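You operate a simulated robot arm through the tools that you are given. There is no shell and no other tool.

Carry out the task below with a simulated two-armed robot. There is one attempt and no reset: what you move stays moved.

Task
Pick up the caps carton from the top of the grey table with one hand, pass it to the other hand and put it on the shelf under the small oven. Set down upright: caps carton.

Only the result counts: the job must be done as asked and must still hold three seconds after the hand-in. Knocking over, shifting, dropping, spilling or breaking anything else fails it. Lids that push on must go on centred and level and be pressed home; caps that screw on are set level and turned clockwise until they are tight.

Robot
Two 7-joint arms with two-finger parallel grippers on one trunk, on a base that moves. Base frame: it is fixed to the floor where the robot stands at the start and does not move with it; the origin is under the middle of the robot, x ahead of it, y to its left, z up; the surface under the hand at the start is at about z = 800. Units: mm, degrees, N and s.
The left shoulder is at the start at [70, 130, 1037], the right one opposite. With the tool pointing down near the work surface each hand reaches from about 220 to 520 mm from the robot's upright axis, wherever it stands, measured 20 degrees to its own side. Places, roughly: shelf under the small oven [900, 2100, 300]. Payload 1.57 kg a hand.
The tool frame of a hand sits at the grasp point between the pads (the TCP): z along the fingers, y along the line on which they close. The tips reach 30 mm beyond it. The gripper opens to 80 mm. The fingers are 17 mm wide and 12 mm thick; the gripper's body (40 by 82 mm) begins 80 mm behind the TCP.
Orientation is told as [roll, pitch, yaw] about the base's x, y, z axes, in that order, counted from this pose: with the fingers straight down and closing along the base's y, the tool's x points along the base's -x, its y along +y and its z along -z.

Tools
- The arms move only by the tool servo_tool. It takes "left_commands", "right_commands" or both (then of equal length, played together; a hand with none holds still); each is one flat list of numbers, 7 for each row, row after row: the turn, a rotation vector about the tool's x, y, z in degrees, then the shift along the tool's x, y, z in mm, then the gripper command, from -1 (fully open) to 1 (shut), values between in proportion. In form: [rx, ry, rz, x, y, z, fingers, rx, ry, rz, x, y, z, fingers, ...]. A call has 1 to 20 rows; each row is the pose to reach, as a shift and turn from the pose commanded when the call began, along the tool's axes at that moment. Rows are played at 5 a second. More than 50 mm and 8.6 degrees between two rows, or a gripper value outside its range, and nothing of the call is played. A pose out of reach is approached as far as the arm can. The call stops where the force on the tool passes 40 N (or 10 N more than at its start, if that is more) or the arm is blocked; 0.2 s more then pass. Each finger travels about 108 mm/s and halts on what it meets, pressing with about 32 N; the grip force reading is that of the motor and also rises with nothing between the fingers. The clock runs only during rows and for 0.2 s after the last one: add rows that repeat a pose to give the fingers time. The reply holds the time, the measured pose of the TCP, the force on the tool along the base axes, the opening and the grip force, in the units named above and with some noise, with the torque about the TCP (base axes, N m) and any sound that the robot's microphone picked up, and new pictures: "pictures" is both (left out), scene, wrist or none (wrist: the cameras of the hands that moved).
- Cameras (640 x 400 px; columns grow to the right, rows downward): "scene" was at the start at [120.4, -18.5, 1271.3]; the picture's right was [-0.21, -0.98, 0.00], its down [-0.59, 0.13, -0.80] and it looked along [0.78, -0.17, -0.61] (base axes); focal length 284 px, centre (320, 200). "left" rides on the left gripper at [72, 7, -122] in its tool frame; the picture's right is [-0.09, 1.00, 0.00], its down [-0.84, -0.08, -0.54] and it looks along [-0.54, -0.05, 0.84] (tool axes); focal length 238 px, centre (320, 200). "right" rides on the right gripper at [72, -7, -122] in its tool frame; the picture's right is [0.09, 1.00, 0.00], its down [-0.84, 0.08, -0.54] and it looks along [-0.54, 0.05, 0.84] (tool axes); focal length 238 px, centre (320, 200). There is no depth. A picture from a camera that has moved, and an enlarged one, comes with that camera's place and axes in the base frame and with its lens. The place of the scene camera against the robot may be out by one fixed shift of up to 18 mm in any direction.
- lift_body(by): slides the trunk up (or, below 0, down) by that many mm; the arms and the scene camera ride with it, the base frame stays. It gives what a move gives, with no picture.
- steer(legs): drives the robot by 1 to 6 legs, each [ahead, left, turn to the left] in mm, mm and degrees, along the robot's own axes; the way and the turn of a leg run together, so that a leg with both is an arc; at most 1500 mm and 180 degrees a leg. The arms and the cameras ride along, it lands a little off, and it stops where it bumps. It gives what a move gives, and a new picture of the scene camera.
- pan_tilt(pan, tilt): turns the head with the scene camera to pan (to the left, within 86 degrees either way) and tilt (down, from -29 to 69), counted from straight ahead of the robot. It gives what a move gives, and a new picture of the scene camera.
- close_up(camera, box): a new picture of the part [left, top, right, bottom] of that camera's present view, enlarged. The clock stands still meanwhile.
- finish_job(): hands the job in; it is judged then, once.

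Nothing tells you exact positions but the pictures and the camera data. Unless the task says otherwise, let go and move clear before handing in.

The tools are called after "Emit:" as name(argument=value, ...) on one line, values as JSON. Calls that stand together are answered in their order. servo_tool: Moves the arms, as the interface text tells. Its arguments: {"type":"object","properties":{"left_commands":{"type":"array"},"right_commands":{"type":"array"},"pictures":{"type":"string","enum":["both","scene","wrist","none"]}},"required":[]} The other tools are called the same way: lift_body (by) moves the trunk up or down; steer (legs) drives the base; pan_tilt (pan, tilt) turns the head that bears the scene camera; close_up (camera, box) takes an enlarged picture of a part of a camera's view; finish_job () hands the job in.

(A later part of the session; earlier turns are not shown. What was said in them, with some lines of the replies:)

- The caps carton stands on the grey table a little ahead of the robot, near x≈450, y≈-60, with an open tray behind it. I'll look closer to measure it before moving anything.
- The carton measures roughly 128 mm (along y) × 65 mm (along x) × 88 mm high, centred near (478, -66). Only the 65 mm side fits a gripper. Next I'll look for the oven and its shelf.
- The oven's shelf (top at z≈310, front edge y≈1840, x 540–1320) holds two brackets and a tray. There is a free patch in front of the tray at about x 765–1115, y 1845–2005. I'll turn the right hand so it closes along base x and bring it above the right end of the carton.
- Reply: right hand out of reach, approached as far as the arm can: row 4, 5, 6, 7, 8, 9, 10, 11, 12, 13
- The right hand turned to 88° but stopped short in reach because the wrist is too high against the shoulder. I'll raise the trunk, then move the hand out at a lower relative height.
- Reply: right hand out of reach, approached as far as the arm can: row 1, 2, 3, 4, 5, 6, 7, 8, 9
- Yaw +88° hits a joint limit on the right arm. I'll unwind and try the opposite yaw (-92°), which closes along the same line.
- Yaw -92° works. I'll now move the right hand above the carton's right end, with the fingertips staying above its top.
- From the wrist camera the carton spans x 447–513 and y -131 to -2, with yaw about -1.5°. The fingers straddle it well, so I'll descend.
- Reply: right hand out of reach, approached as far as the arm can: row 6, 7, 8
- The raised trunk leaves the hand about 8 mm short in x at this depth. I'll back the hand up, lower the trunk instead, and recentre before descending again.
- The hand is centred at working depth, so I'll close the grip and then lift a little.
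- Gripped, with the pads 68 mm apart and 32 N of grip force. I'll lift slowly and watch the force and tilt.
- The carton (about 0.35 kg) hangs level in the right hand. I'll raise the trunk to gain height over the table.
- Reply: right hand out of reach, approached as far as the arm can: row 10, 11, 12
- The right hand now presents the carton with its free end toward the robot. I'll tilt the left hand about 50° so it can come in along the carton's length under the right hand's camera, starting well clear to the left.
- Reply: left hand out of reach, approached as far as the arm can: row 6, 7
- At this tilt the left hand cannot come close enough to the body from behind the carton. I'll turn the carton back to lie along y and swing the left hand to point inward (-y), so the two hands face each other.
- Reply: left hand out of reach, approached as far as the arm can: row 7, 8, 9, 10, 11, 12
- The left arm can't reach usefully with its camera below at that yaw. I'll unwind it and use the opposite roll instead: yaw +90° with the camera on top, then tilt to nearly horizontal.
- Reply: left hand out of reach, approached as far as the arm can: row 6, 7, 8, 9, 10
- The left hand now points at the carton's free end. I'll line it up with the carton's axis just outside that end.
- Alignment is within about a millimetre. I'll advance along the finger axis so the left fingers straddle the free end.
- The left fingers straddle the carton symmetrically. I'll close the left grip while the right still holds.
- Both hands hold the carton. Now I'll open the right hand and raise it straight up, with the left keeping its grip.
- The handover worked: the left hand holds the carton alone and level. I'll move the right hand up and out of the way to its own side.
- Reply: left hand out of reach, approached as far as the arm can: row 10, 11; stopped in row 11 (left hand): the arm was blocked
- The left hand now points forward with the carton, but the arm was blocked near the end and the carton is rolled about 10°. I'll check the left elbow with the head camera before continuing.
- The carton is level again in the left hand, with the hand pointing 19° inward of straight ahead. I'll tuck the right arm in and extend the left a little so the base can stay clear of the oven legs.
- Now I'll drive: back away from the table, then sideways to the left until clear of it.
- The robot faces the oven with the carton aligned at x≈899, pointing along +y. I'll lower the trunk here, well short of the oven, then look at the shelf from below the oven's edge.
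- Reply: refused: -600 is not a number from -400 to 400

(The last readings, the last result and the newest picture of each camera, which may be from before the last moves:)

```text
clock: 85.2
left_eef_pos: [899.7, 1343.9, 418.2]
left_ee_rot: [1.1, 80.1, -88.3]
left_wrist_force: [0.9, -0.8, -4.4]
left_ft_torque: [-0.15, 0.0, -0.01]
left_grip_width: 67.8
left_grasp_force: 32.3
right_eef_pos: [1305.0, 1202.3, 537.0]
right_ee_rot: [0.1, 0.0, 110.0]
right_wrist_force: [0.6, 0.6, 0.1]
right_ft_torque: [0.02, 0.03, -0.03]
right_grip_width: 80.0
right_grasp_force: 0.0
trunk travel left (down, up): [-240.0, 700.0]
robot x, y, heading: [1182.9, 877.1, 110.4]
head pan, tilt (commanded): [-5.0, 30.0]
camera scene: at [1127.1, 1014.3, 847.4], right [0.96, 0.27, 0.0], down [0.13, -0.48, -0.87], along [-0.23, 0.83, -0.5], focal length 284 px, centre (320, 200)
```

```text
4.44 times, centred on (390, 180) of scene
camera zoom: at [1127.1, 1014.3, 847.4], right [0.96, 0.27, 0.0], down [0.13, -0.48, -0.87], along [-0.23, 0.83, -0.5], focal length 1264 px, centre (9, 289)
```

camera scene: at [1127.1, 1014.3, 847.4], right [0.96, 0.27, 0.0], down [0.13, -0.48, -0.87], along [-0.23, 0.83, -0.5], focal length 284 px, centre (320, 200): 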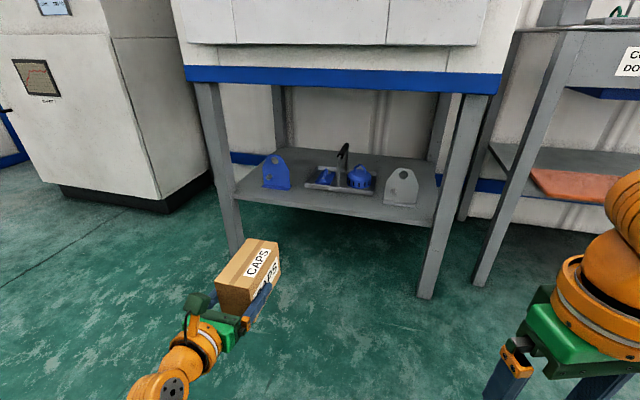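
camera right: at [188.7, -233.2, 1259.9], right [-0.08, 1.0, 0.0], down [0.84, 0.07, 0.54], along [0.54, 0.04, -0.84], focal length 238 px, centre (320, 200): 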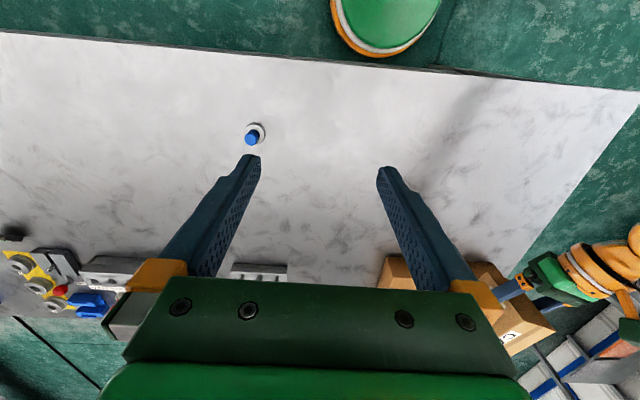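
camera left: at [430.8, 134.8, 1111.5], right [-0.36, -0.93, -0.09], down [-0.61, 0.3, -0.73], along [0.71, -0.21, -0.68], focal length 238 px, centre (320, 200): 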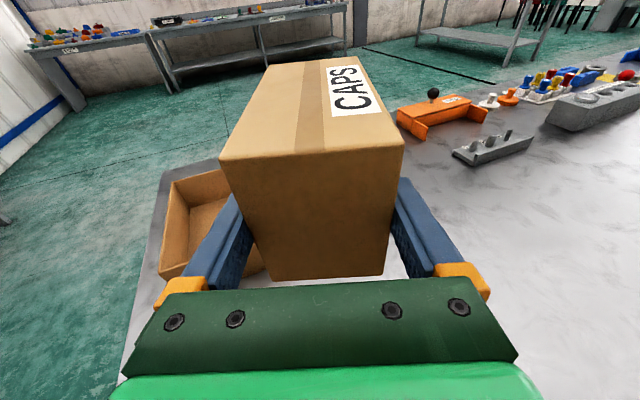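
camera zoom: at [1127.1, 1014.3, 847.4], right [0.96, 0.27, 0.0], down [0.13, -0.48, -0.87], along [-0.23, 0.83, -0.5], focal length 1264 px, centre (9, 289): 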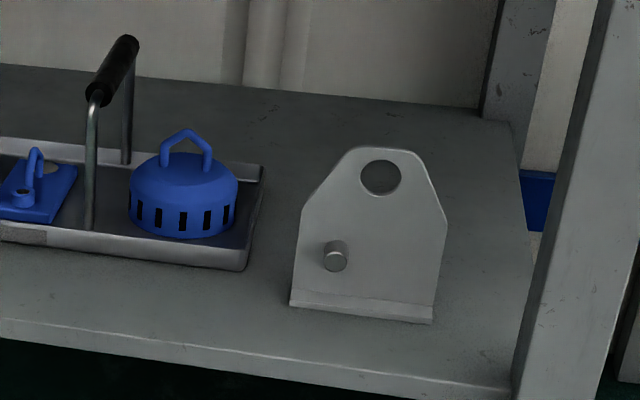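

Emit:
close_up(camera="left", box=[170, 0, 510, 212])

Emit:
close_up(camera="left", box=[370, 20, 510, 110])

Emit:
close_up(camera="left", box=[170, 20, 310, 120])

```text
1.88 times, centred on (340, 106) of left
camera zoom: at [906.0, 1237.0, 511.4], right [1.0, -0.01, -0.09], down [-0.07, -0.68, -0.73], along [-0.05, 0.73, -0.68], focal length 449 px, centre (282, 377)
```

zoom: 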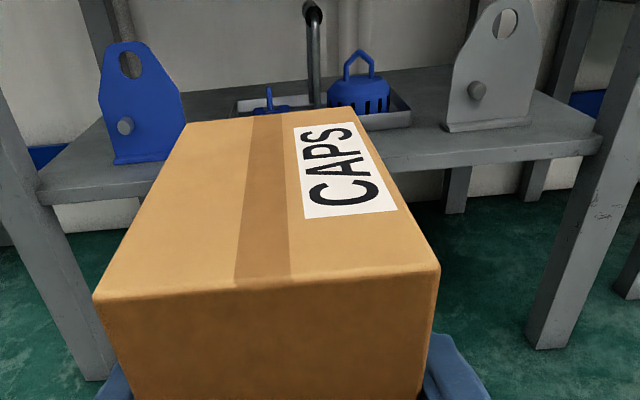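

```text
4.44 times, centred on (440, 65) of left
camera zoom: at [906.0, 1237.0, 511.4], right [1.0, -0.01, -0.09], down [-0.07, -0.68, -0.73], along [-0.05, 0.73, -0.68], focal length 1059 px, centre (-213, 800)
```

zoom: 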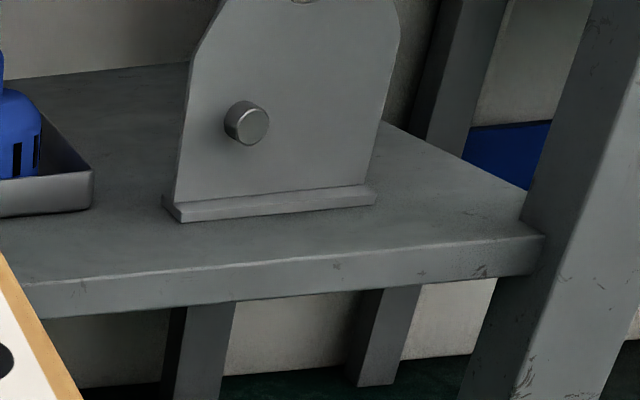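

```text
4.00 times, centred on (240, 70) of left
camera zoom: at [906.0, 1237.0, 511.4], right [1.0, -0.01, -0.09], down [-0.07, -0.68, -0.73], along [-0.05, 0.73, -0.68], focal length 953 px, centre (640, 720)
```

zoom: 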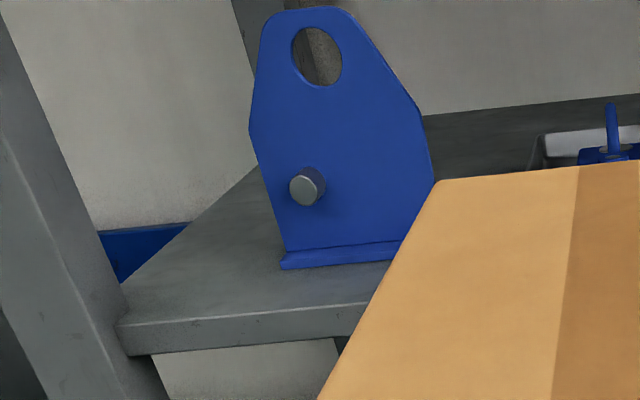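

The free strip in front of the tray is only about 131 mm deep, too tight for the 129 mm carton pointing straight in. Laid at about 70° to that (nearly along the shelf) it needs only 106 mm, so I'll swing the left hand to point about 70° to the robot's right.

Emit:
servo_tool(left_commands=[-6.3, 0, 1.1, -0.8, 12.4, -4.5, 1, -12.6, 0, 2.2, -1.6, 24.8, -9, 1, -18.8, 0, 3.3, -2.4, 37.2, -13.5, 1, -25.1, 0, 4.4, -3.2, 49.7, -18, 1, -31.4, -0.1, 5.5, -4, 62, -22.6, 1, -37.7, -0.1, 6.6, -4.8, 74.5, -27, 1, -43.9, -0.2, 7.7, -5.6, 87, -31.6, 1, -50.2, -0.2, 8.8, -6.3, 99.3, -36.1, 1, -50.2, -0.2, 8.8, -6.3, 99.3, -36.1, 1], pictures="both")

```text
clock: 87.2
left_eef_pos: [999.4, 1309.4, 420.8]
left_ee_rot: [0.7, 80.1, -139.7]
left_wrist_force: [0.0, 0.7, -3.2]
left_ft_torque: [-0.09, 0.09, -0.01]
left_grip_width: 67.6
left_grasp_force: 32.2
right_eef_pos: [1306.2, 1202.4, 537.8]
right_ee_rot: [0.0, 0.0, 109.9]
right_wrist_force: [0.9, 0.1, -1.1]
right_ft_torque: [0.01, -0.02, 0.0]
right_grip_width: 80.2
right_grasp_force: 0.0
trunk travel left (down, up): [-240.0, 700.0]
robot x, y, heading: [1185.0, 878.2, 110.3]
head pan, tilt (commanded): [-5.0, 30.0]
camera scene: at [1127.2, 1014.2, 847.4], right [0.96, 0.27, 0.0], down [0.13, -0.48, -0.87], along [-0.23, 0.83, -0.5], focal length 284 px, centre (320, 200)
camera left: at [919.3, 1235.6, 512.2], right [0.62, -0.78, -0.09], down [-0.57, -0.37, -0.73], along [0.54, 0.5, -0.68], focal length 238 px, centre (320, 200)
```

scene: 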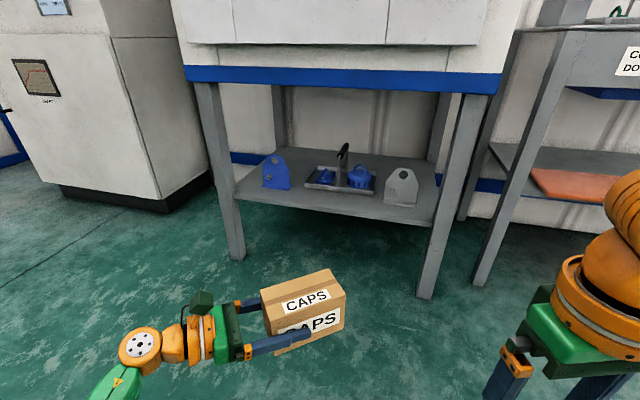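
left: 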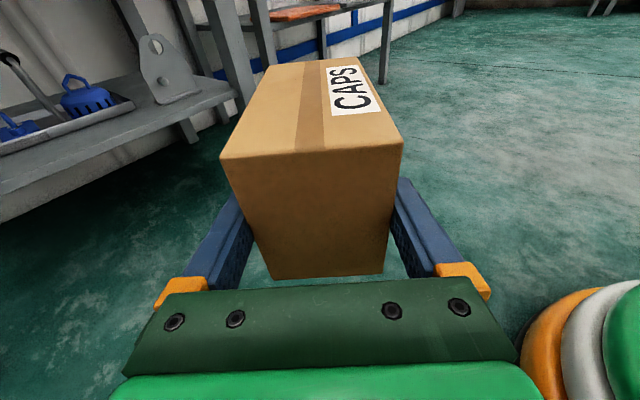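

Emit:
steer(legs=[[0, 0, -20.3], [352, 181, 0]])

Emit:
pan_tilt(pan=0, tilt=40)

```text
clock: 90.7
left_eef_pos: [992.2, 1695.4, 420.2]
left_ee_rot: [0.9, 80.1, -161.0]
left_wrist_force: [0.2, 0.7, -3.2]
left_ft_torque: [-0.03, 0.11, -0.03]
left_grip_width: 68.0
left_grasp_force: 31.4
right_eef_pos: [1238.8, 1485.2, 536.7]
right_ee_rot: [0.0, 0.1, 88.7]
right_wrist_force: [0.0, 0.1, -0.1]
right_ft_torque: [0.0, 0.05, 0.04]
right_grip_width: 79.9
right_grasp_force: 0.0
trunk travel left (down, up): [-240.0, 700.0]
robot x, y, heading: [1010.1, 1229.7, 89.3]
head pan, tilt (commanded): [-5.0, 30.0]
camera scene: at [1004.4, 1369.8, 847.4], right [0.99, -0.1, 0.0], down [-0.05, -0.5, -0.87], along [0.09, 0.86, -0.5], focal length 284 px, centre (320, 200)
```

scene: 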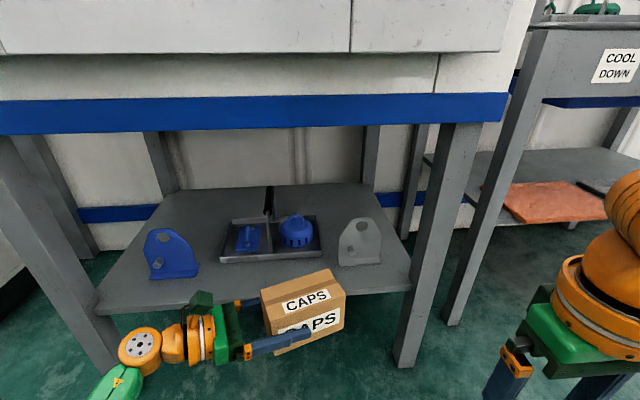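

```text
clock: 91.5
left_eef_pos: [993.6, 1696.1, 419.1]
left_ee_rot: [0.9, 80.0, -160.9]
left_wrist_force: [-0.9, 0.4, -3.3]
left_ft_torque: [-0.07, 0.14, -0.02]
left_grip_width: 67.8
left_grasp_force: 32.3
right_eef_pos: [1239.8, 1485.2, 537.6]
right_ee_rot: [0.0, 0.0, 88.6]
right_wrist_force: [1.1, -1.4, 0.1]
right_ft_torque: [-0.01, 0.05, 0.01]
right_grip_width: 79.9
right_grasp_force: 0.0
trunk travel left (down, up): [-240.0, 700.0]
robot x, y, heading: [1010.3, 1227.5, 89.3]
head pan, tilt (commanded): [0.0, 40.0]
camera scene: at [996.5, 1364.7, 832.1], right [1.0, -0.01, 0.0], down [-0.01, -0.64, -0.77], along [0.01, 0.77, -0.64], focal length 284 px, centre (320, 200)
```

scene: 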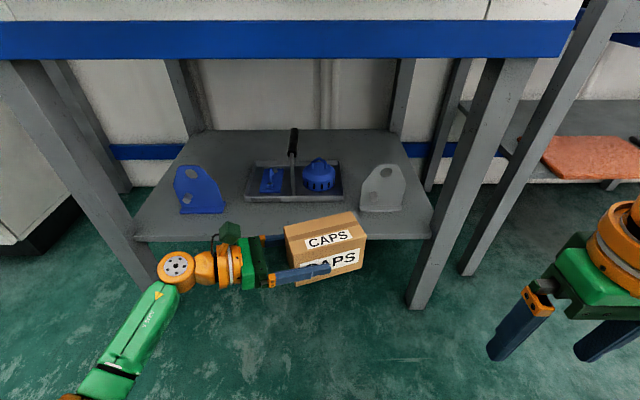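

Emit:
close_up(camera="scene", box=[220, 130, 460, 280])

Emit:
close_up(camera="scene", box=[130, 140, 300, 250])

```text
2.67 times, centred on (340, 205) of scene
camera zoom: at [996.5, 1364.7, 832.1], right [1.0, -0.01, 0.0], down [-0.01, -0.64, -0.77], along [0.01, 0.77, -0.64], focal length 758 px, centre (267, 187)
```

zoom: 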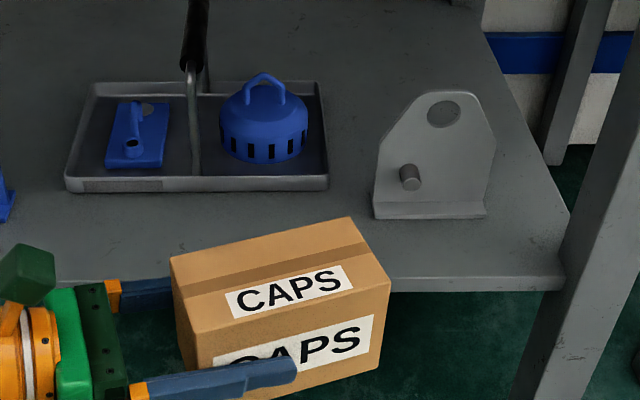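

```text
3.64 times, centred on (215, 195) of scene
camera zoom: at [996.5, 1364.7, 832.1], right [1.0, -0.01, 0.0], down [-0.01, -0.64, -0.77], along [0.01, 0.77, -0.64], focal length 1034 px, centre (702, 218)
```

zoom: 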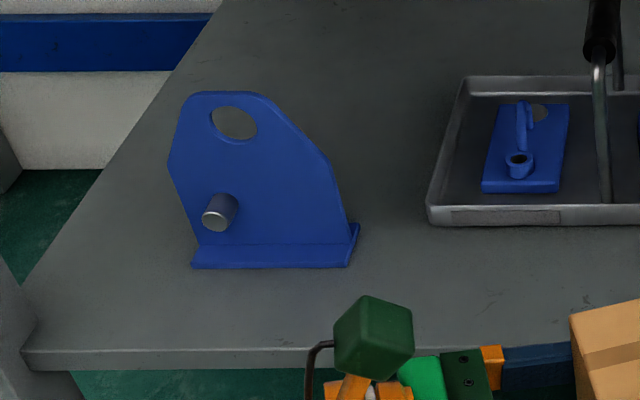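

The view lets me measure the box, shelf edge and tray in one camera: the free strip runs 1851–1980 (scene scale) and the carton centre is now at 1713. I'll drive about 190 mm forward with the carton roughly 65 mm above shelf height.

Emit:
steer(legs=[[185, 12, 0]])

Emit:
close_up(camera="scene", box=[200, 130, 480, 305])

```text
clock: 93.0
left_eef_pos: [983.9, 1884.4, 419.4]
left_ee_rot: [0.9, 80.0, -161.0]
left_wrist_force: [0.0, -0.4, -4.7]
left_ft_torque: [-0.04, 0.13, -0.01]
left_grip_width: 67.7
left_grasp_force: 32.0
right_eef_pos: [1231.4, 1675.0, 537.3]
right_ee_rot: [-0.1, 0.0, 88.6]
right_wrist_force: [0.0, -0.2, 0.8]
right_ft_torque: [-0.01, -0.03, -0.03]
right_grip_width: 80.1
right_grasp_force: 0.0
trunk travel left (down, up): [-240.0, 700.0]
robot x, y, heading: [998.1, 1416.1, 89.1]
head pan, tilt (commanded): [0.0, 40.0]
camera scene: at [987.3, 1554.3, 832.0], right [1.0, -0.01, 0.0], down [-0.01, -0.64, -0.77], along [0.01, 0.77, -0.64], focal length 284 px, centre (320, 200)
```

scene: 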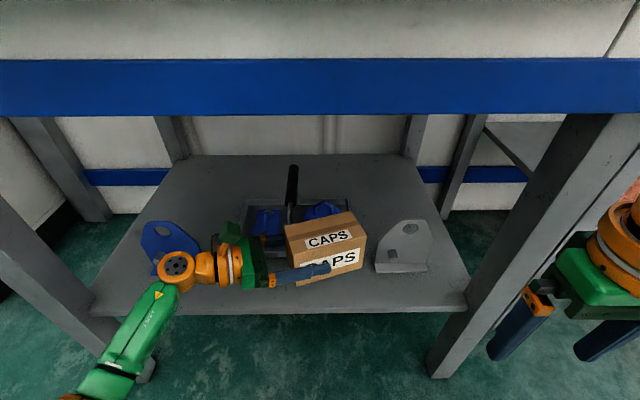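

```text
2.29 times, centred on (340, 218) of scene
camera zoom: at [987.3, 1554.3, 832.0], right [1.0, -0.01, 0.0], down [-0.01, -0.64, -0.77], along [0.01, 0.77, -0.64], focal length 650 px, centre (274, 160)
```

zoom: 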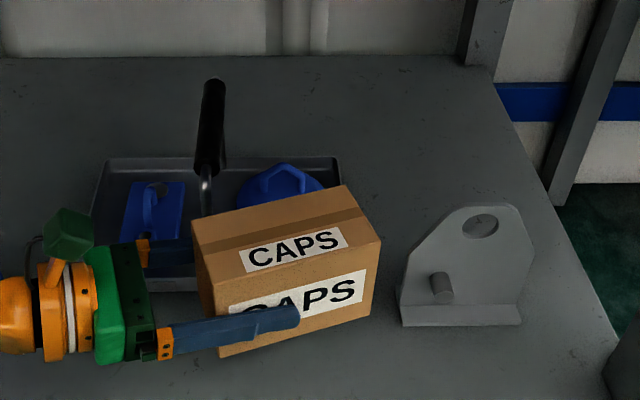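

Emit:
close_up(camera="scene", box=[300, 240, 480, 352])

Emit:
close_up(camera="scene", box=[90, 180, 300, 330])

Emit:
close_up(camera="left", box=[0, 0, 640, 400])

```text
3.56 times, centred on (390, 296) of scene
camera zoom: at [987.3, 1554.3, 832.0], right [1.0, -0.01, 0.0], down [-0.01, -0.64, -0.77], along [0.01, 0.77, -0.64], focal length 1011 px, centre (71, -141)
```

zoom: 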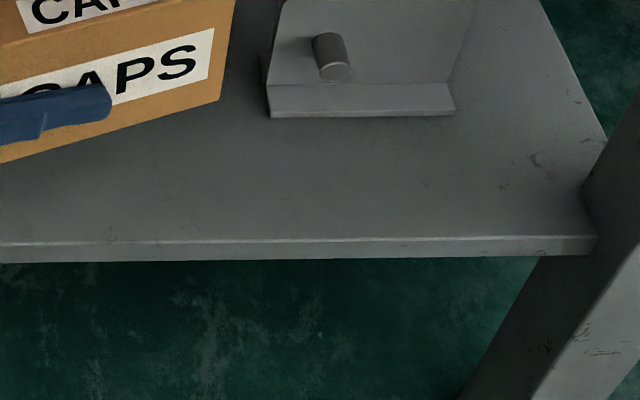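

```text
2.67 times, centred on (195, 255) of scene
camera zoom: at [987.3, 1554.3, 832.0], right [1.0, -0.01, 0.0], down [-0.01, -0.64, -0.77], along [0.01, 0.77, -0.64], focal length 758 px, centre (653, 53)
```

zoom: 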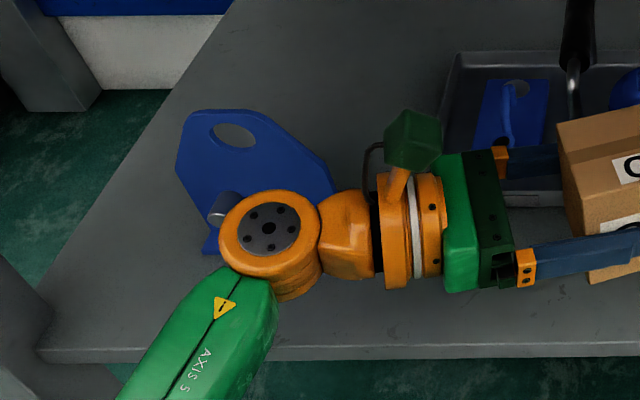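

```text
1.00 times, centred on (320, 200) of left (not enlarged: the box is as wide or as high as the picture)
camera zoom: at [883.0, 1846.2, 512.1], right [0.29, -0.95, -0.09], down [-0.67, -0.14, -0.73], along [0.68, 0.27, -0.68], focal length 238 px, centre (320, 200)
```

zoom: 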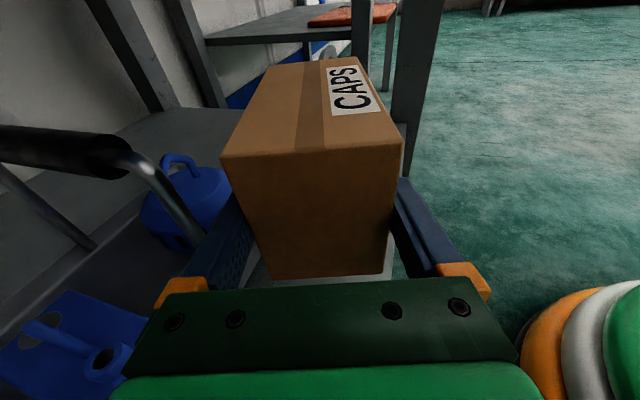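

I'll turn the carton a further 9° toward parallel with the shelf for more margin, and lower it 30 mm, keeping it above the shelf.

Emit:
servo_tool(left_commands=[-2.2, 0, 0.4, -7.6, -0.7, -0.2, 1, -4.4, 0, 0.8, -15.3, -1.4, -0.4, 1, -6.6, 0, 1.2, -23, -2.1, -0.5, 1, -8.87, 0, 1.55, -30.6, -2.8, -0.7, 1, -8.87, 0, 1.55, -30.6, -2.8, -0.7, 1], pictures="both")

Emit:
close_up(camera="scene", box=[200, 180, 440, 330])

Emit:
close_up(camera="scene", box=[90, 180, 300, 330])

```text
clock: 94.2
left_eef_pos: [976.7, 1883.9, 390.0]
left_ee_rot: [0.6, 80.1, -170.3]
left_wrist_force: [-0.3, -0.2, -4.6]
left_ft_torque: [-0.01, 0.13, 0.03]
left_grip_width: 67.8
left_grasp_force: 32.1
right_eef_pos: [1230.1, 1675.6, 536.7]
right_ee_rot: [0.0, 0.0, 88.5]
right_wrist_force: [-0.8, 0.4, -0.5]
right_ft_torque: [-0.01, 0.0, 0.0]
right_grip_width: 80.0
right_grasp_force: 0.1
trunk travel left (down, up): [-240.0, 700.0]
robot x, y, heading: [997.4, 1420.2, 89.1]
head pan, tilt (commanded): [0.0, 40.0]
camera scene: at [987.3, 1554.2, 832.0], right [1.0, -0.01, 0.0], down [-0.01, -0.64, -0.77], along [0.01, 0.77, -0.64], focal length 284 px, centre (320, 200)
camera left: at [870.7, 1861.3, 482.9], right [0.14, -0.99, -0.09], down [-0.68, -0.03, -0.73], along [0.72, 0.16, -0.68], focal length 238 px, centre (320, 200)
```

scene: 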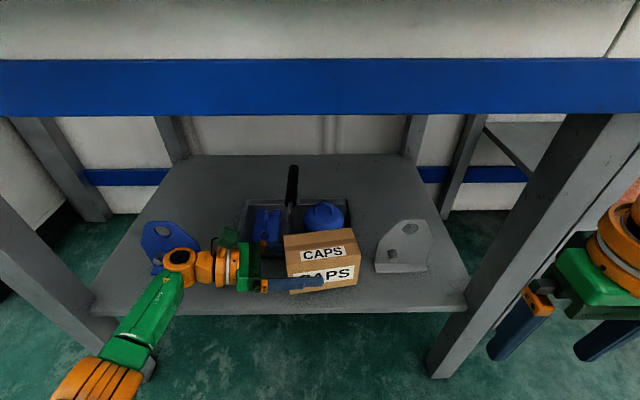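
left: 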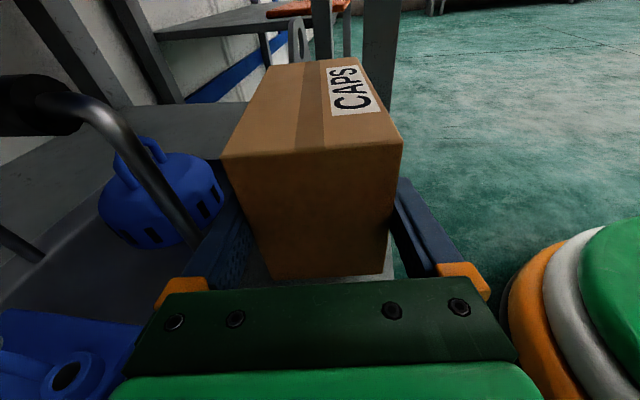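

```text
2.67 times, centred on (320, 255) of scene
camera zoom: at [987.3, 1554.2, 832.0], right [1.0, -0.01, 0.0], down [-0.01, -0.64, -0.77], along [0.01, 0.77, -0.64], focal length 758 px, centre (320, 53)
```

zoom: 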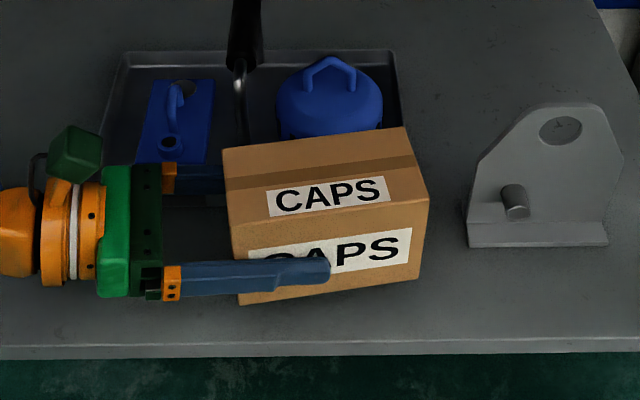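

```text
2.67 times, centred on (195, 255) of scene
camera zoom: at [987.3, 1554.2, 832.0], right [1.0, -0.01, 0.0], down [-0.01, -0.64, -0.77], along [0.01, 0.77, -0.64], focal length 758 px, centre (653, 53)
```

zoom: 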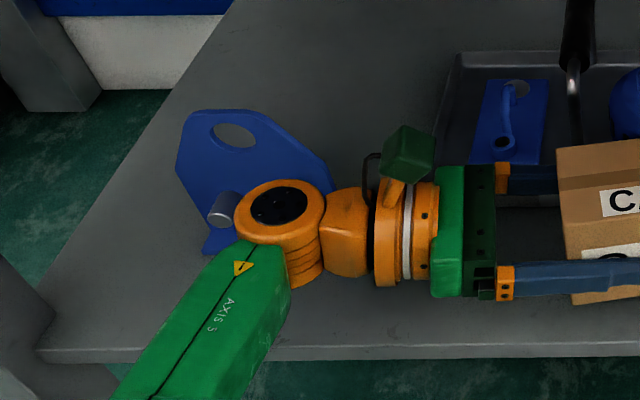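

Emit:
servo_tool(left_commands=[0, 0, 0, -6, -1, 1.2, 1, 0, 0, 0, -12, -2, 2.4, 1, 0, 0, 0, -17.6, -3, 3.6, 1, 0, 0, 0, -17.6, -3, 3.6, 1], pictures="none")

Emit:
close_up(camera="scene", box=[240, 210, 400, 310])

```text
clock: 95.2
left_eef_pos: [977.4, 1890.1, 372.0]
left_ee_rot: [0.9, 80.1, -170.0]
left_wrist_force: [-0.1, -0.2, -3.9]
left_ft_torque: [-0.05, 0.1, 0.02]
left_grip_width: 67.9
left_grasp_force: 31.6
right_eef_pos: [1230.7, 1675.3, 537.1]
right_ee_rot: [0.1, 0.0, 88.5]
right_wrist_force: [-0.4, -0.4, 0.0]
right_ft_torque: [-0.03, 0.01, -0.01]
right_grip_width: 80.0
right_grasp_force: 0.0
trunk travel left (down, up): [-240.0, 700.0]
robot x, y, heading: [1001.1, 1421.9, 89.1]
head pan, tilt (commanded): [0.0, 40.0]
```

```text
4.00 times, centred on (320, 260) of scene
camera zoom: at [987.3, 1554.2, 832.0], right [1.0, -0.01, 0.0], down [-0.01, -0.64, -0.77], along [0.01, 0.77, -0.64], focal length 1138 px, centre (320, -40)
```

zoom: 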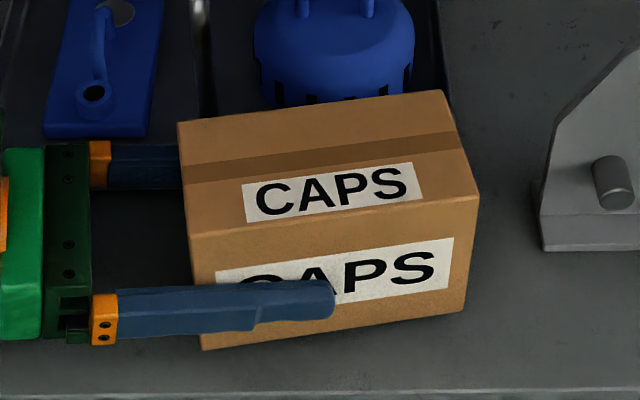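

Emit:
servo_tool(left_commands=[0, 0, 0, -2, 2, -0.4, 1, 0, 0, 0, -4, 4, -0.8, 1, 0, 0, 0, -4, 4, -0.8, 1], pictures="none")

```text
clock: 96.0
left_eef_pos: [975.3, 1884.6, 368.4]
left_ee_rot: [1.0, 79.9, -169.9]
left_wrist_force: [0.1, 0.6, -3.9]
left_ft_torque: [-0.01, 0.11, -0.01]
left_grip_width: 67.5
left_grasp_force: 31.9
right_eef_pos: [1228.9, 1673.9, 536.2]
right_ee_rot: [0.0, -0.1, 88.6]
right_wrist_force: [-0.3, 0.2, 1.0]
right_ft_torque: [-0.02, -0.01, 0.0]
right_grip_width: 79.9
right_grasp_force: 0.1
trunk travel left (down, up): [-240.0, 700.0]
robot x, y, heading: [999.2, 1418.6, 89.2]
head pan, tilt (commanded): [0.0, 40.0]
```

Emit:
servo_tool(left_commands=[0, 0, 0, -1.5, 0, 0.26, 1, 0, 0, 0, -3, 0, 0.5, 1, 0, 0, 0, -3, 0, 0.5, 1], pictures="none")

Emit:
servo_tool(left_commands=[0, 0, 0, -1, 0, 0.17, 1, 0, 0, 0, -2, 0, 0.35, 1, 0, 0, 0, -2, 0, 0.35, 1], pictures="none")

```text
clock: 96.8
left_eef_pos: [976.2, 1884.9, 365.1]
left_ee_rot: [1.1, 80.1, -169.9]
left_wrist_force: [0.0, 0.2, -3.2]
left_ft_torque: [0.0, 0.13, 0.0]
left_grip_width: 67.8
left_grasp_force: 32.3
right_eef_pos: [1231.3, 1674.9, 536.8]
right_ee_rot: [0.0, -0.1, 88.5]
right_wrist_force: [1.3, 0.7, 0.4]
right_ft_torque: [0.01, 0.01, -0.01]
right_grip_width: 79.7
right_grasp_force: 0.1
trunk travel left (down, up): [-240.0, 700.0]
robot x, y, heading: [998.7, 1414.8, 89.3]
head pan, tilt (commanded): [0.0, 40.0]
```

```text
clock: 97.6
left_eef_pos: [976.1, 1884.3, 363.1]
left_ee_rot: [0.7, 80.2, -170.1]
left_wrist_force: [-0.5, 0.1, -2.8]
left_ft_torque: [0.05, -0.01, -0.02]
left_grip_width: 67.8
left_grasp_force: 31.6
right_eef_pos: [1230.7, 1674.6, 537.0]
right_ee_rot: [-0.1, 0.0, 88.6]
right_wrist_force: [0.6, 0.3, 0.7]
right_ft_torque: [0.01, 0.02, -0.01]
right_grip_width: 79.9
right_grasp_force: 0.1
trunk travel left (down, up): [-240.0, 700.0]
robot x, y, heading: [998.1, 1419.8, 89.0]
head pan, tilt (commanded): [0.0, 40.0]
```

Emit:
servo_tool(left_commands=[0, 0, 0, -0.5, 0, 0.09, 1, 0, 0, 0, -1, 0, 0.17, 1, 0, 0, 0, -1, 0, 0.17, 1], pictures="none")

```text
clock: 98.4
left_eef_pos: [977.0, 1885.3, 362.3]
left_ee_rot: [0.2, 80.1, -170.6]
left_wrist_force: [-2.0, 2.9, 4.4]
left_ft_torque: [0.17, -0.61, 0.28]
left_grip_width: 67.5
left_grasp_force: 32.5
right_eef_pos: [1230.3, 1674.2, 537.5]
right_ee_rot: [0.0, -0.1, 88.5]
right_wrist_force: [0.7, 0.6, -0.1]
right_ft_torque: [0.02, 0.0, -0.01]
right_grip_width: 79.9
right_grasp_force: 0.1
trunk travel left (down, up): [-240.0, 700.0]
robot x, y, heading: [998.5, 1417.5, 89.2]
head pan, tilt (commanded): [0.0, 40.0]
```

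The carton has touched down at its far end, with the shelf pushing up about 8 N. I'll check visually before releasing.

Emit:
close_up(camera="scene", box=[240, 210, 400, 310])

Emit:
close_up(camera="left", box=[0, 0, 640, 400])

```text
4.00 times, centred on (320, 260) of scene
camera zoom: at [986.9, 1553.0, 832.3], right [1.0, -0.01, 0.0], down [-0.01, -0.64, -0.77], along [0.01, 0.77, -0.64], focal length 1138 px, centre (320, -40)
```

zoom: 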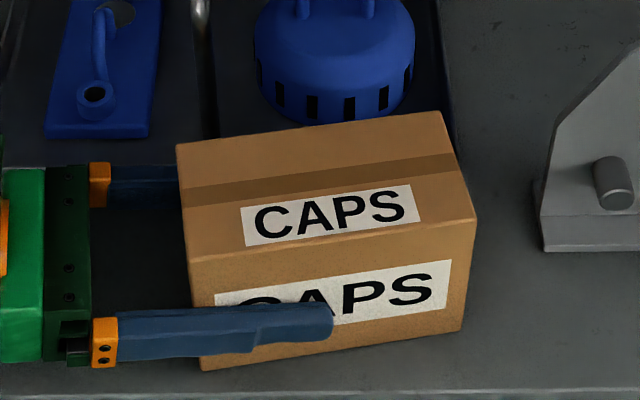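

```text
1.00 times, centred on (320, 200) of left (not enlarged: the box is as wide or as high as the picture)
camera zoom: at [869.5, 1860.9, 454.6], right [0.14, -0.99, -0.09], down [-0.68, -0.03, -0.73], along [0.72, 0.17, -0.67], focal length 238 px, centre (320, 200)
```

zoom: 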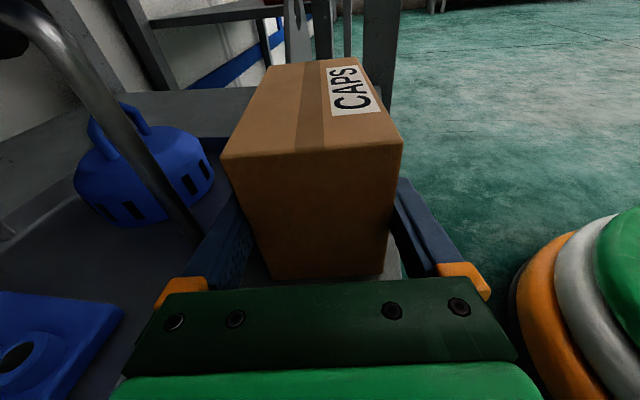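

Emit:
close_up(camera="scene", box=[215, 180, 335, 280])

Emit:
close_up(camera="left", box=[120, 120, 340, 300])

```text
4.00 times, centred on (275, 230) of scene
camera zoom: at [986.9, 1553.0, 832.3], right [1.0, -0.01, 0.0], down [-0.01, -0.64, -0.77], along [0.01, 0.77, -0.64], focal length 1138 px, centre (500, 80)
```

zoom: 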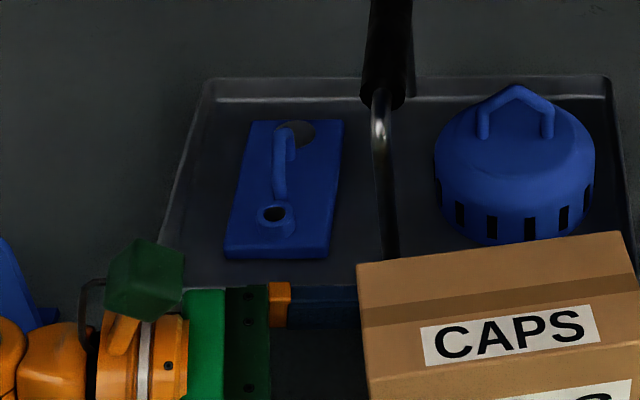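

```text
2.22 times, centred on (230, 210) of left
camera zoom: at [869.5, 1860.9, 454.6], right [0.14, -0.99, -0.09], down [-0.68, -0.03, -0.73], along [0.72, 0.17, -0.67], focal length 530 px, centre (520, 178)
```

zoom: 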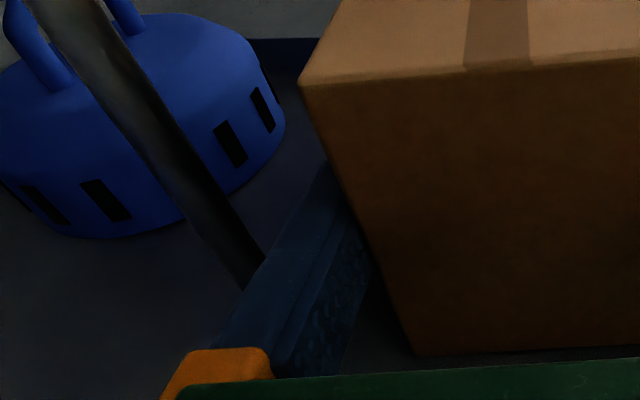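

The carton sits clear of the tray and the shelf edge. I'll release gently, opening only to about 75 mm so the rear finger stays clear of the tray.

Emit:
servo_tool(left_commands=[0, 0, 0, 0, 0, 0, -0.6, 0, 0, 0, 0, 0, 0, -0.7, 0, 0, 0, 0, 0, 0, -0.75, 0, 0, 0, 0, 0, 0, -0.82, 0, 0, 0, 0, 0, 0, -0.88, 0, 0, 0, 0, 0, 0, -0.88], pictures="both")

Emit:
close_up(camera="scene", box=[240, 210, 400, 310])

```text
clock: 99.8
left_eef_pos: [977.9, 1884.3, 362.2]
left_ee_rot: [0.5, 80.0, -170.3]
left_wrist_force: [0.1, 0.8, 1.0]
left_ft_torque: [0.01, 0.02, -0.01]
left_grip_width: 74.9
left_grasp_force: 0.0
right_eef_pos: [1231.6, 1675.5, 536.5]
right_ee_rot: [0.0, -0.1, 88.6]
right_wrist_force: [0.1, -0.7, 0.3]
right_ft_torque: [0.01, 0.0, -0.02]
right_grip_width: 80.0
right_grasp_force: 0.0
trunk travel left (down, up): [-240.0, 700.0]
robot x, y, heading: [999.2, 1420.8, 88.9]
head pan, tilt (commanded): [0.0, 40.0]
camera scene: at [987.3, 1553.6, 832.1], right [1.0, -0.01, 0.0], down [-0.01, -0.64, -0.77], along [0.01, 0.77, -0.64], focal length 284 px, centre (320, 200)
camera left: at [869.9, 1861.0, 453.8], right [0.14, -0.99, -0.09], down [-0.68, -0.03, -0.73], along [0.72, 0.16, -0.68], focal length 238 px, centre (320, 200)
```

scene: 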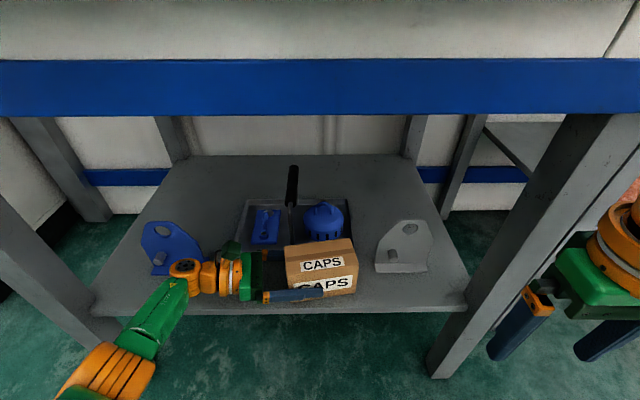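
left: 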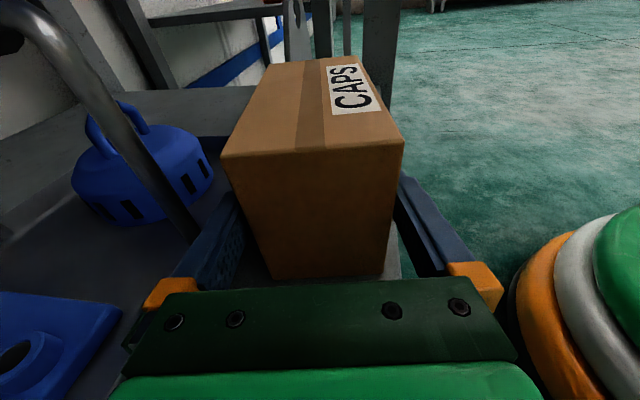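

```text
4.00 times, centred on (320, 260) of scene
camera zoom: at [987.3, 1553.6, 832.1], right [1.0, -0.01, 0.0], down [-0.01, -0.64, -0.77], along [0.01, 0.77, -0.64], focal length 1138 px, centre (320, -40)
```

zoom: 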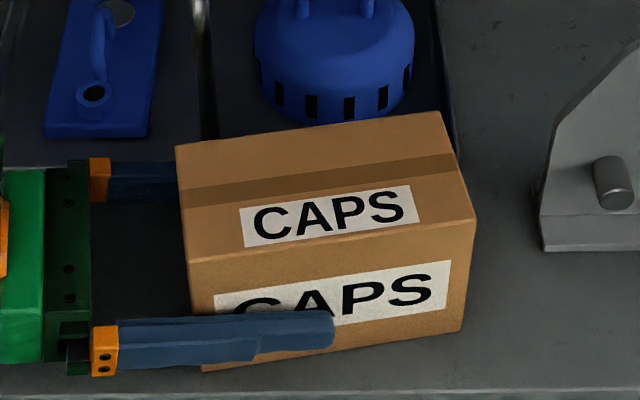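

Released cleanly with the carton standing flat. I'll withdraw the fingers straight back along the carton's axis.

Emit:
servo_tool(left_commands=[0, 0, 0, 0, 0, -8, -0.88, 0, 0, 0, 0, 0, -18, -0.88, 0, 0, 0, 0, 0, -30, -0.88, 0, 0, 0, 0, 0, -42, -0.88, 0, 0, 0, 0, 0, -55, -0.88, 0, 0, 0, 0, 0, -68, -0.88, 0, 0, 0, 0, 0, -80, -0.88, 0, 0, 0, 0, 0, -80, -0.88], pictures="both")

Emit:
close_up(camera="scene", box=[160, 180, 420, 330])

```text
clock: 101.6
left_eef_pos: [899.5, 1869.1, 377.3]
left_ee_rot: [0.6, 80.0, -170.3]
left_wrist_force: [-0.3, 0.5, 0.4]
left_ft_torque: [0.01, 0.0, 0.01]
left_grip_width: 75.1
left_grasp_force: 0.0
right_eef_pos: [1231.1, 1675.4, 537.6]
right_ee_rot: [0.0, -0.1, 88.6]
right_wrist_force: [0.3, -0.2, -0.4]
right_ft_torque: [0.0, 0.01, -0.01]
right_grip_width: 79.8
right_grasp_force: 0.0
trunk travel left (down, up): [-240.0, 700.0]
robot x, y, heading: [1003.4, 1420.1, 89.5]
head pan, tilt (commanded): [0.0, 40.0]
camera scene: at [987.3, 1553.6, 832.2], right [1.0, -0.01, 0.0], down [-0.01, -0.64, -0.77], along [0.01, 0.77, -0.64], focal length 284 px, centre (320, 200)
camera left: at [792.7, 1848.1, 469.0], right [0.14, -0.99, -0.09], down [-0.68, -0.03, -0.73], along [0.72, 0.16, -0.68], focal length 238 px, centre (320, 200)
```

scene: 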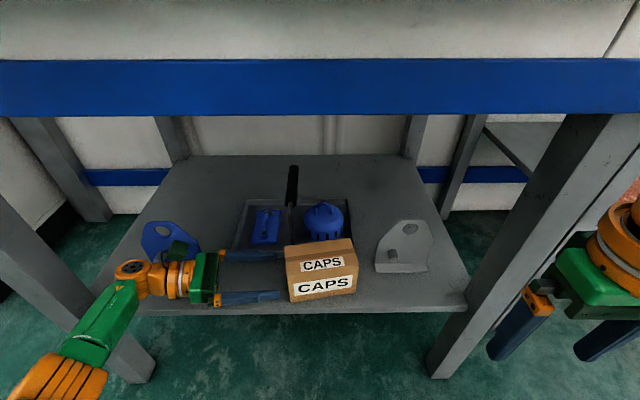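
left: 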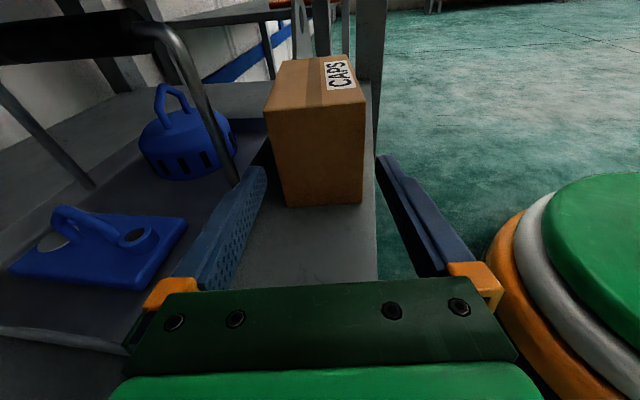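

```text
2.46 times, centred on (290, 255) of scene
camera zoom: at [987.3, 1553.6, 832.2], right [1.0, -0.01, 0.0], down [-0.01, -0.64, -0.77], along [0.01, 0.77, -0.64], focal length 700 px, centre (394, 65)
```

zoom: 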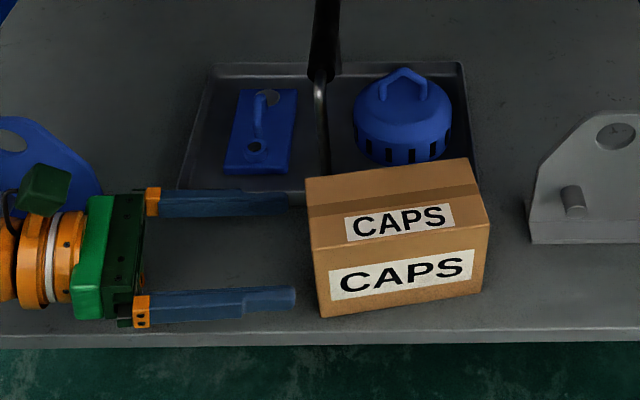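

The carton stands upright on the shelf, clear of the tray and brackets, and nothing else has moved. I'll withdraw a bit further and then back the robot away.

Emit:
servo_tool(left_commands=[0, 0, 0, 0, 0, -12, -0.88, 0, 0, 0, 0, 0, -25, -0.88, 0, 0, 0, 0, 0, -25, -0.88], pictures="none")

Emit:
steer(legs=[[-350, 0, 0]])

Emit:
close_up(camera="scene", box=[200, 100, 440, 250])

```text
clock: 102.4
left_eef_pos: [874.7, 1866.3, 381.4]
left_ee_rot: [0.7, 80.2, -170.3]
left_wrist_force: [0.4, -1.1, -0.1]
left_ft_torque: [0.0, 0.0, -0.01]
left_grip_width: 75.1
left_grasp_force: 0.0
right_eef_pos: [1231.8, 1674.2, 536.3]
right_ee_rot: [0.0, -0.1, 88.5]
right_wrist_force: [-0.6, 0.3, 0.3]
right_ft_torque: [-0.03, 0.06, 0.01]
right_grip_width: 79.9
right_grasp_force: 0.1
trunk travel left (down, up): [-240.0, 700.0]
robot x, y, heading: [998.6, 1420.2, 89.2]
head pan, tilt (commanded): [0.0, 40.0]
```

```text
clock: 104.6
left_eef_pos: [870.1, 1531.9, 380.6]
left_ee_rot: [0.6, 80.1, -170.3]
left_wrist_force: [0.9, -0.2, -0.2]
left_ft_torque: [-0.02, 0.0, 0.01]
left_grip_width: 75.0
left_grasp_force: 0.0
right_eef_pos: [1225.1, 1338.9, 536.1]
right_ee_rot: [0.0, -0.1, 88.4]
right_wrist_force: [0.7, -0.3, 0.2]
right_ft_torque: [-0.01, -0.02, -0.01]
right_grip_width: 80.1
right_grasp_force: 0.0
trunk travel left (down, up): [-240.0, 700.0]
robot x, y, heading: [991.4, 1082.0, 89.1]
head pan, tilt (commanded): [0.0, 40.0]
camera scene: at [982.4, 1218.9, 832.2], right [1.0, -0.02, 0.0], down [-0.01, -0.64, -0.77], along [0.01, 0.77, -0.64], focal length 284 px, centre (320, 200)
```

scene: 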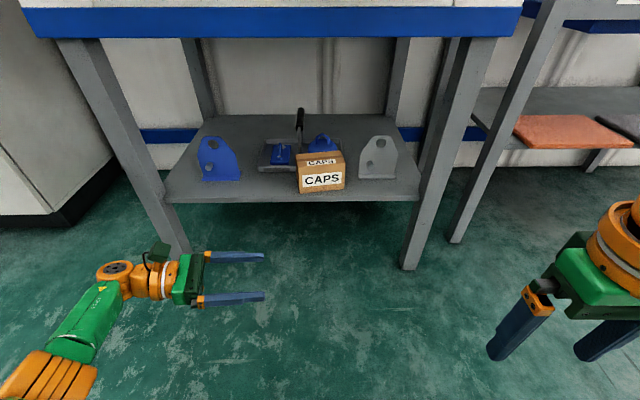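

```text
2.67 times, centred on (320, 175) of scene
camera zoom: at [982.4, 1218.9, 832.2], right [1.0, -0.02, 0.0], down [-0.01, -0.64, -0.77], along [0.01, 0.77, -0.64], focal length 758 px, centre (320, 267)
```

zoom: 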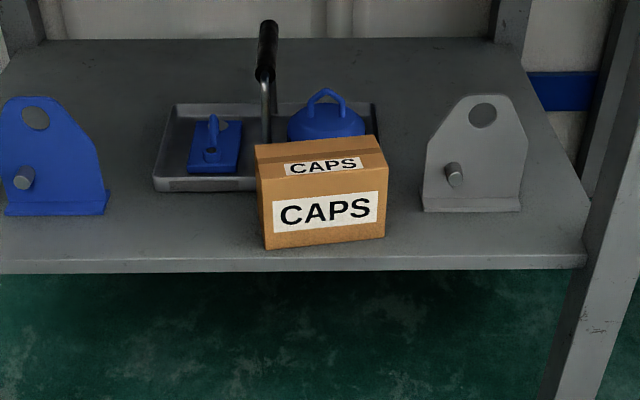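

The carton stands upright and fully on the shelf, and the tray and both brackets are where they were. Both hands are empty and clear, so I'm handing in.

Emit:
finish_job()

```text
The job is handed in.
```

The caps carton is standing upright on the shelf under the small oven, and I've handed the job in; no verdict has come back.

- **Pick and pass:** The right hand lifted the carton from the grey table and passed it to the left hand in mid-air. The left hand set it on the shelf.
- **Position:** It sits in front of the tray, at about 10° to the shelf's front edge. By my camera estimates it has roughly 12 mm to spare at the front and more at the back.
- **Surroundings:** In the last pictures the tray and both brackets look unmoved. I took no last look at the grey table, but nothing touched the other items there.
- **Robot:** Both hands are open and empty, and I backed the robot about 340 mm away before handing in.
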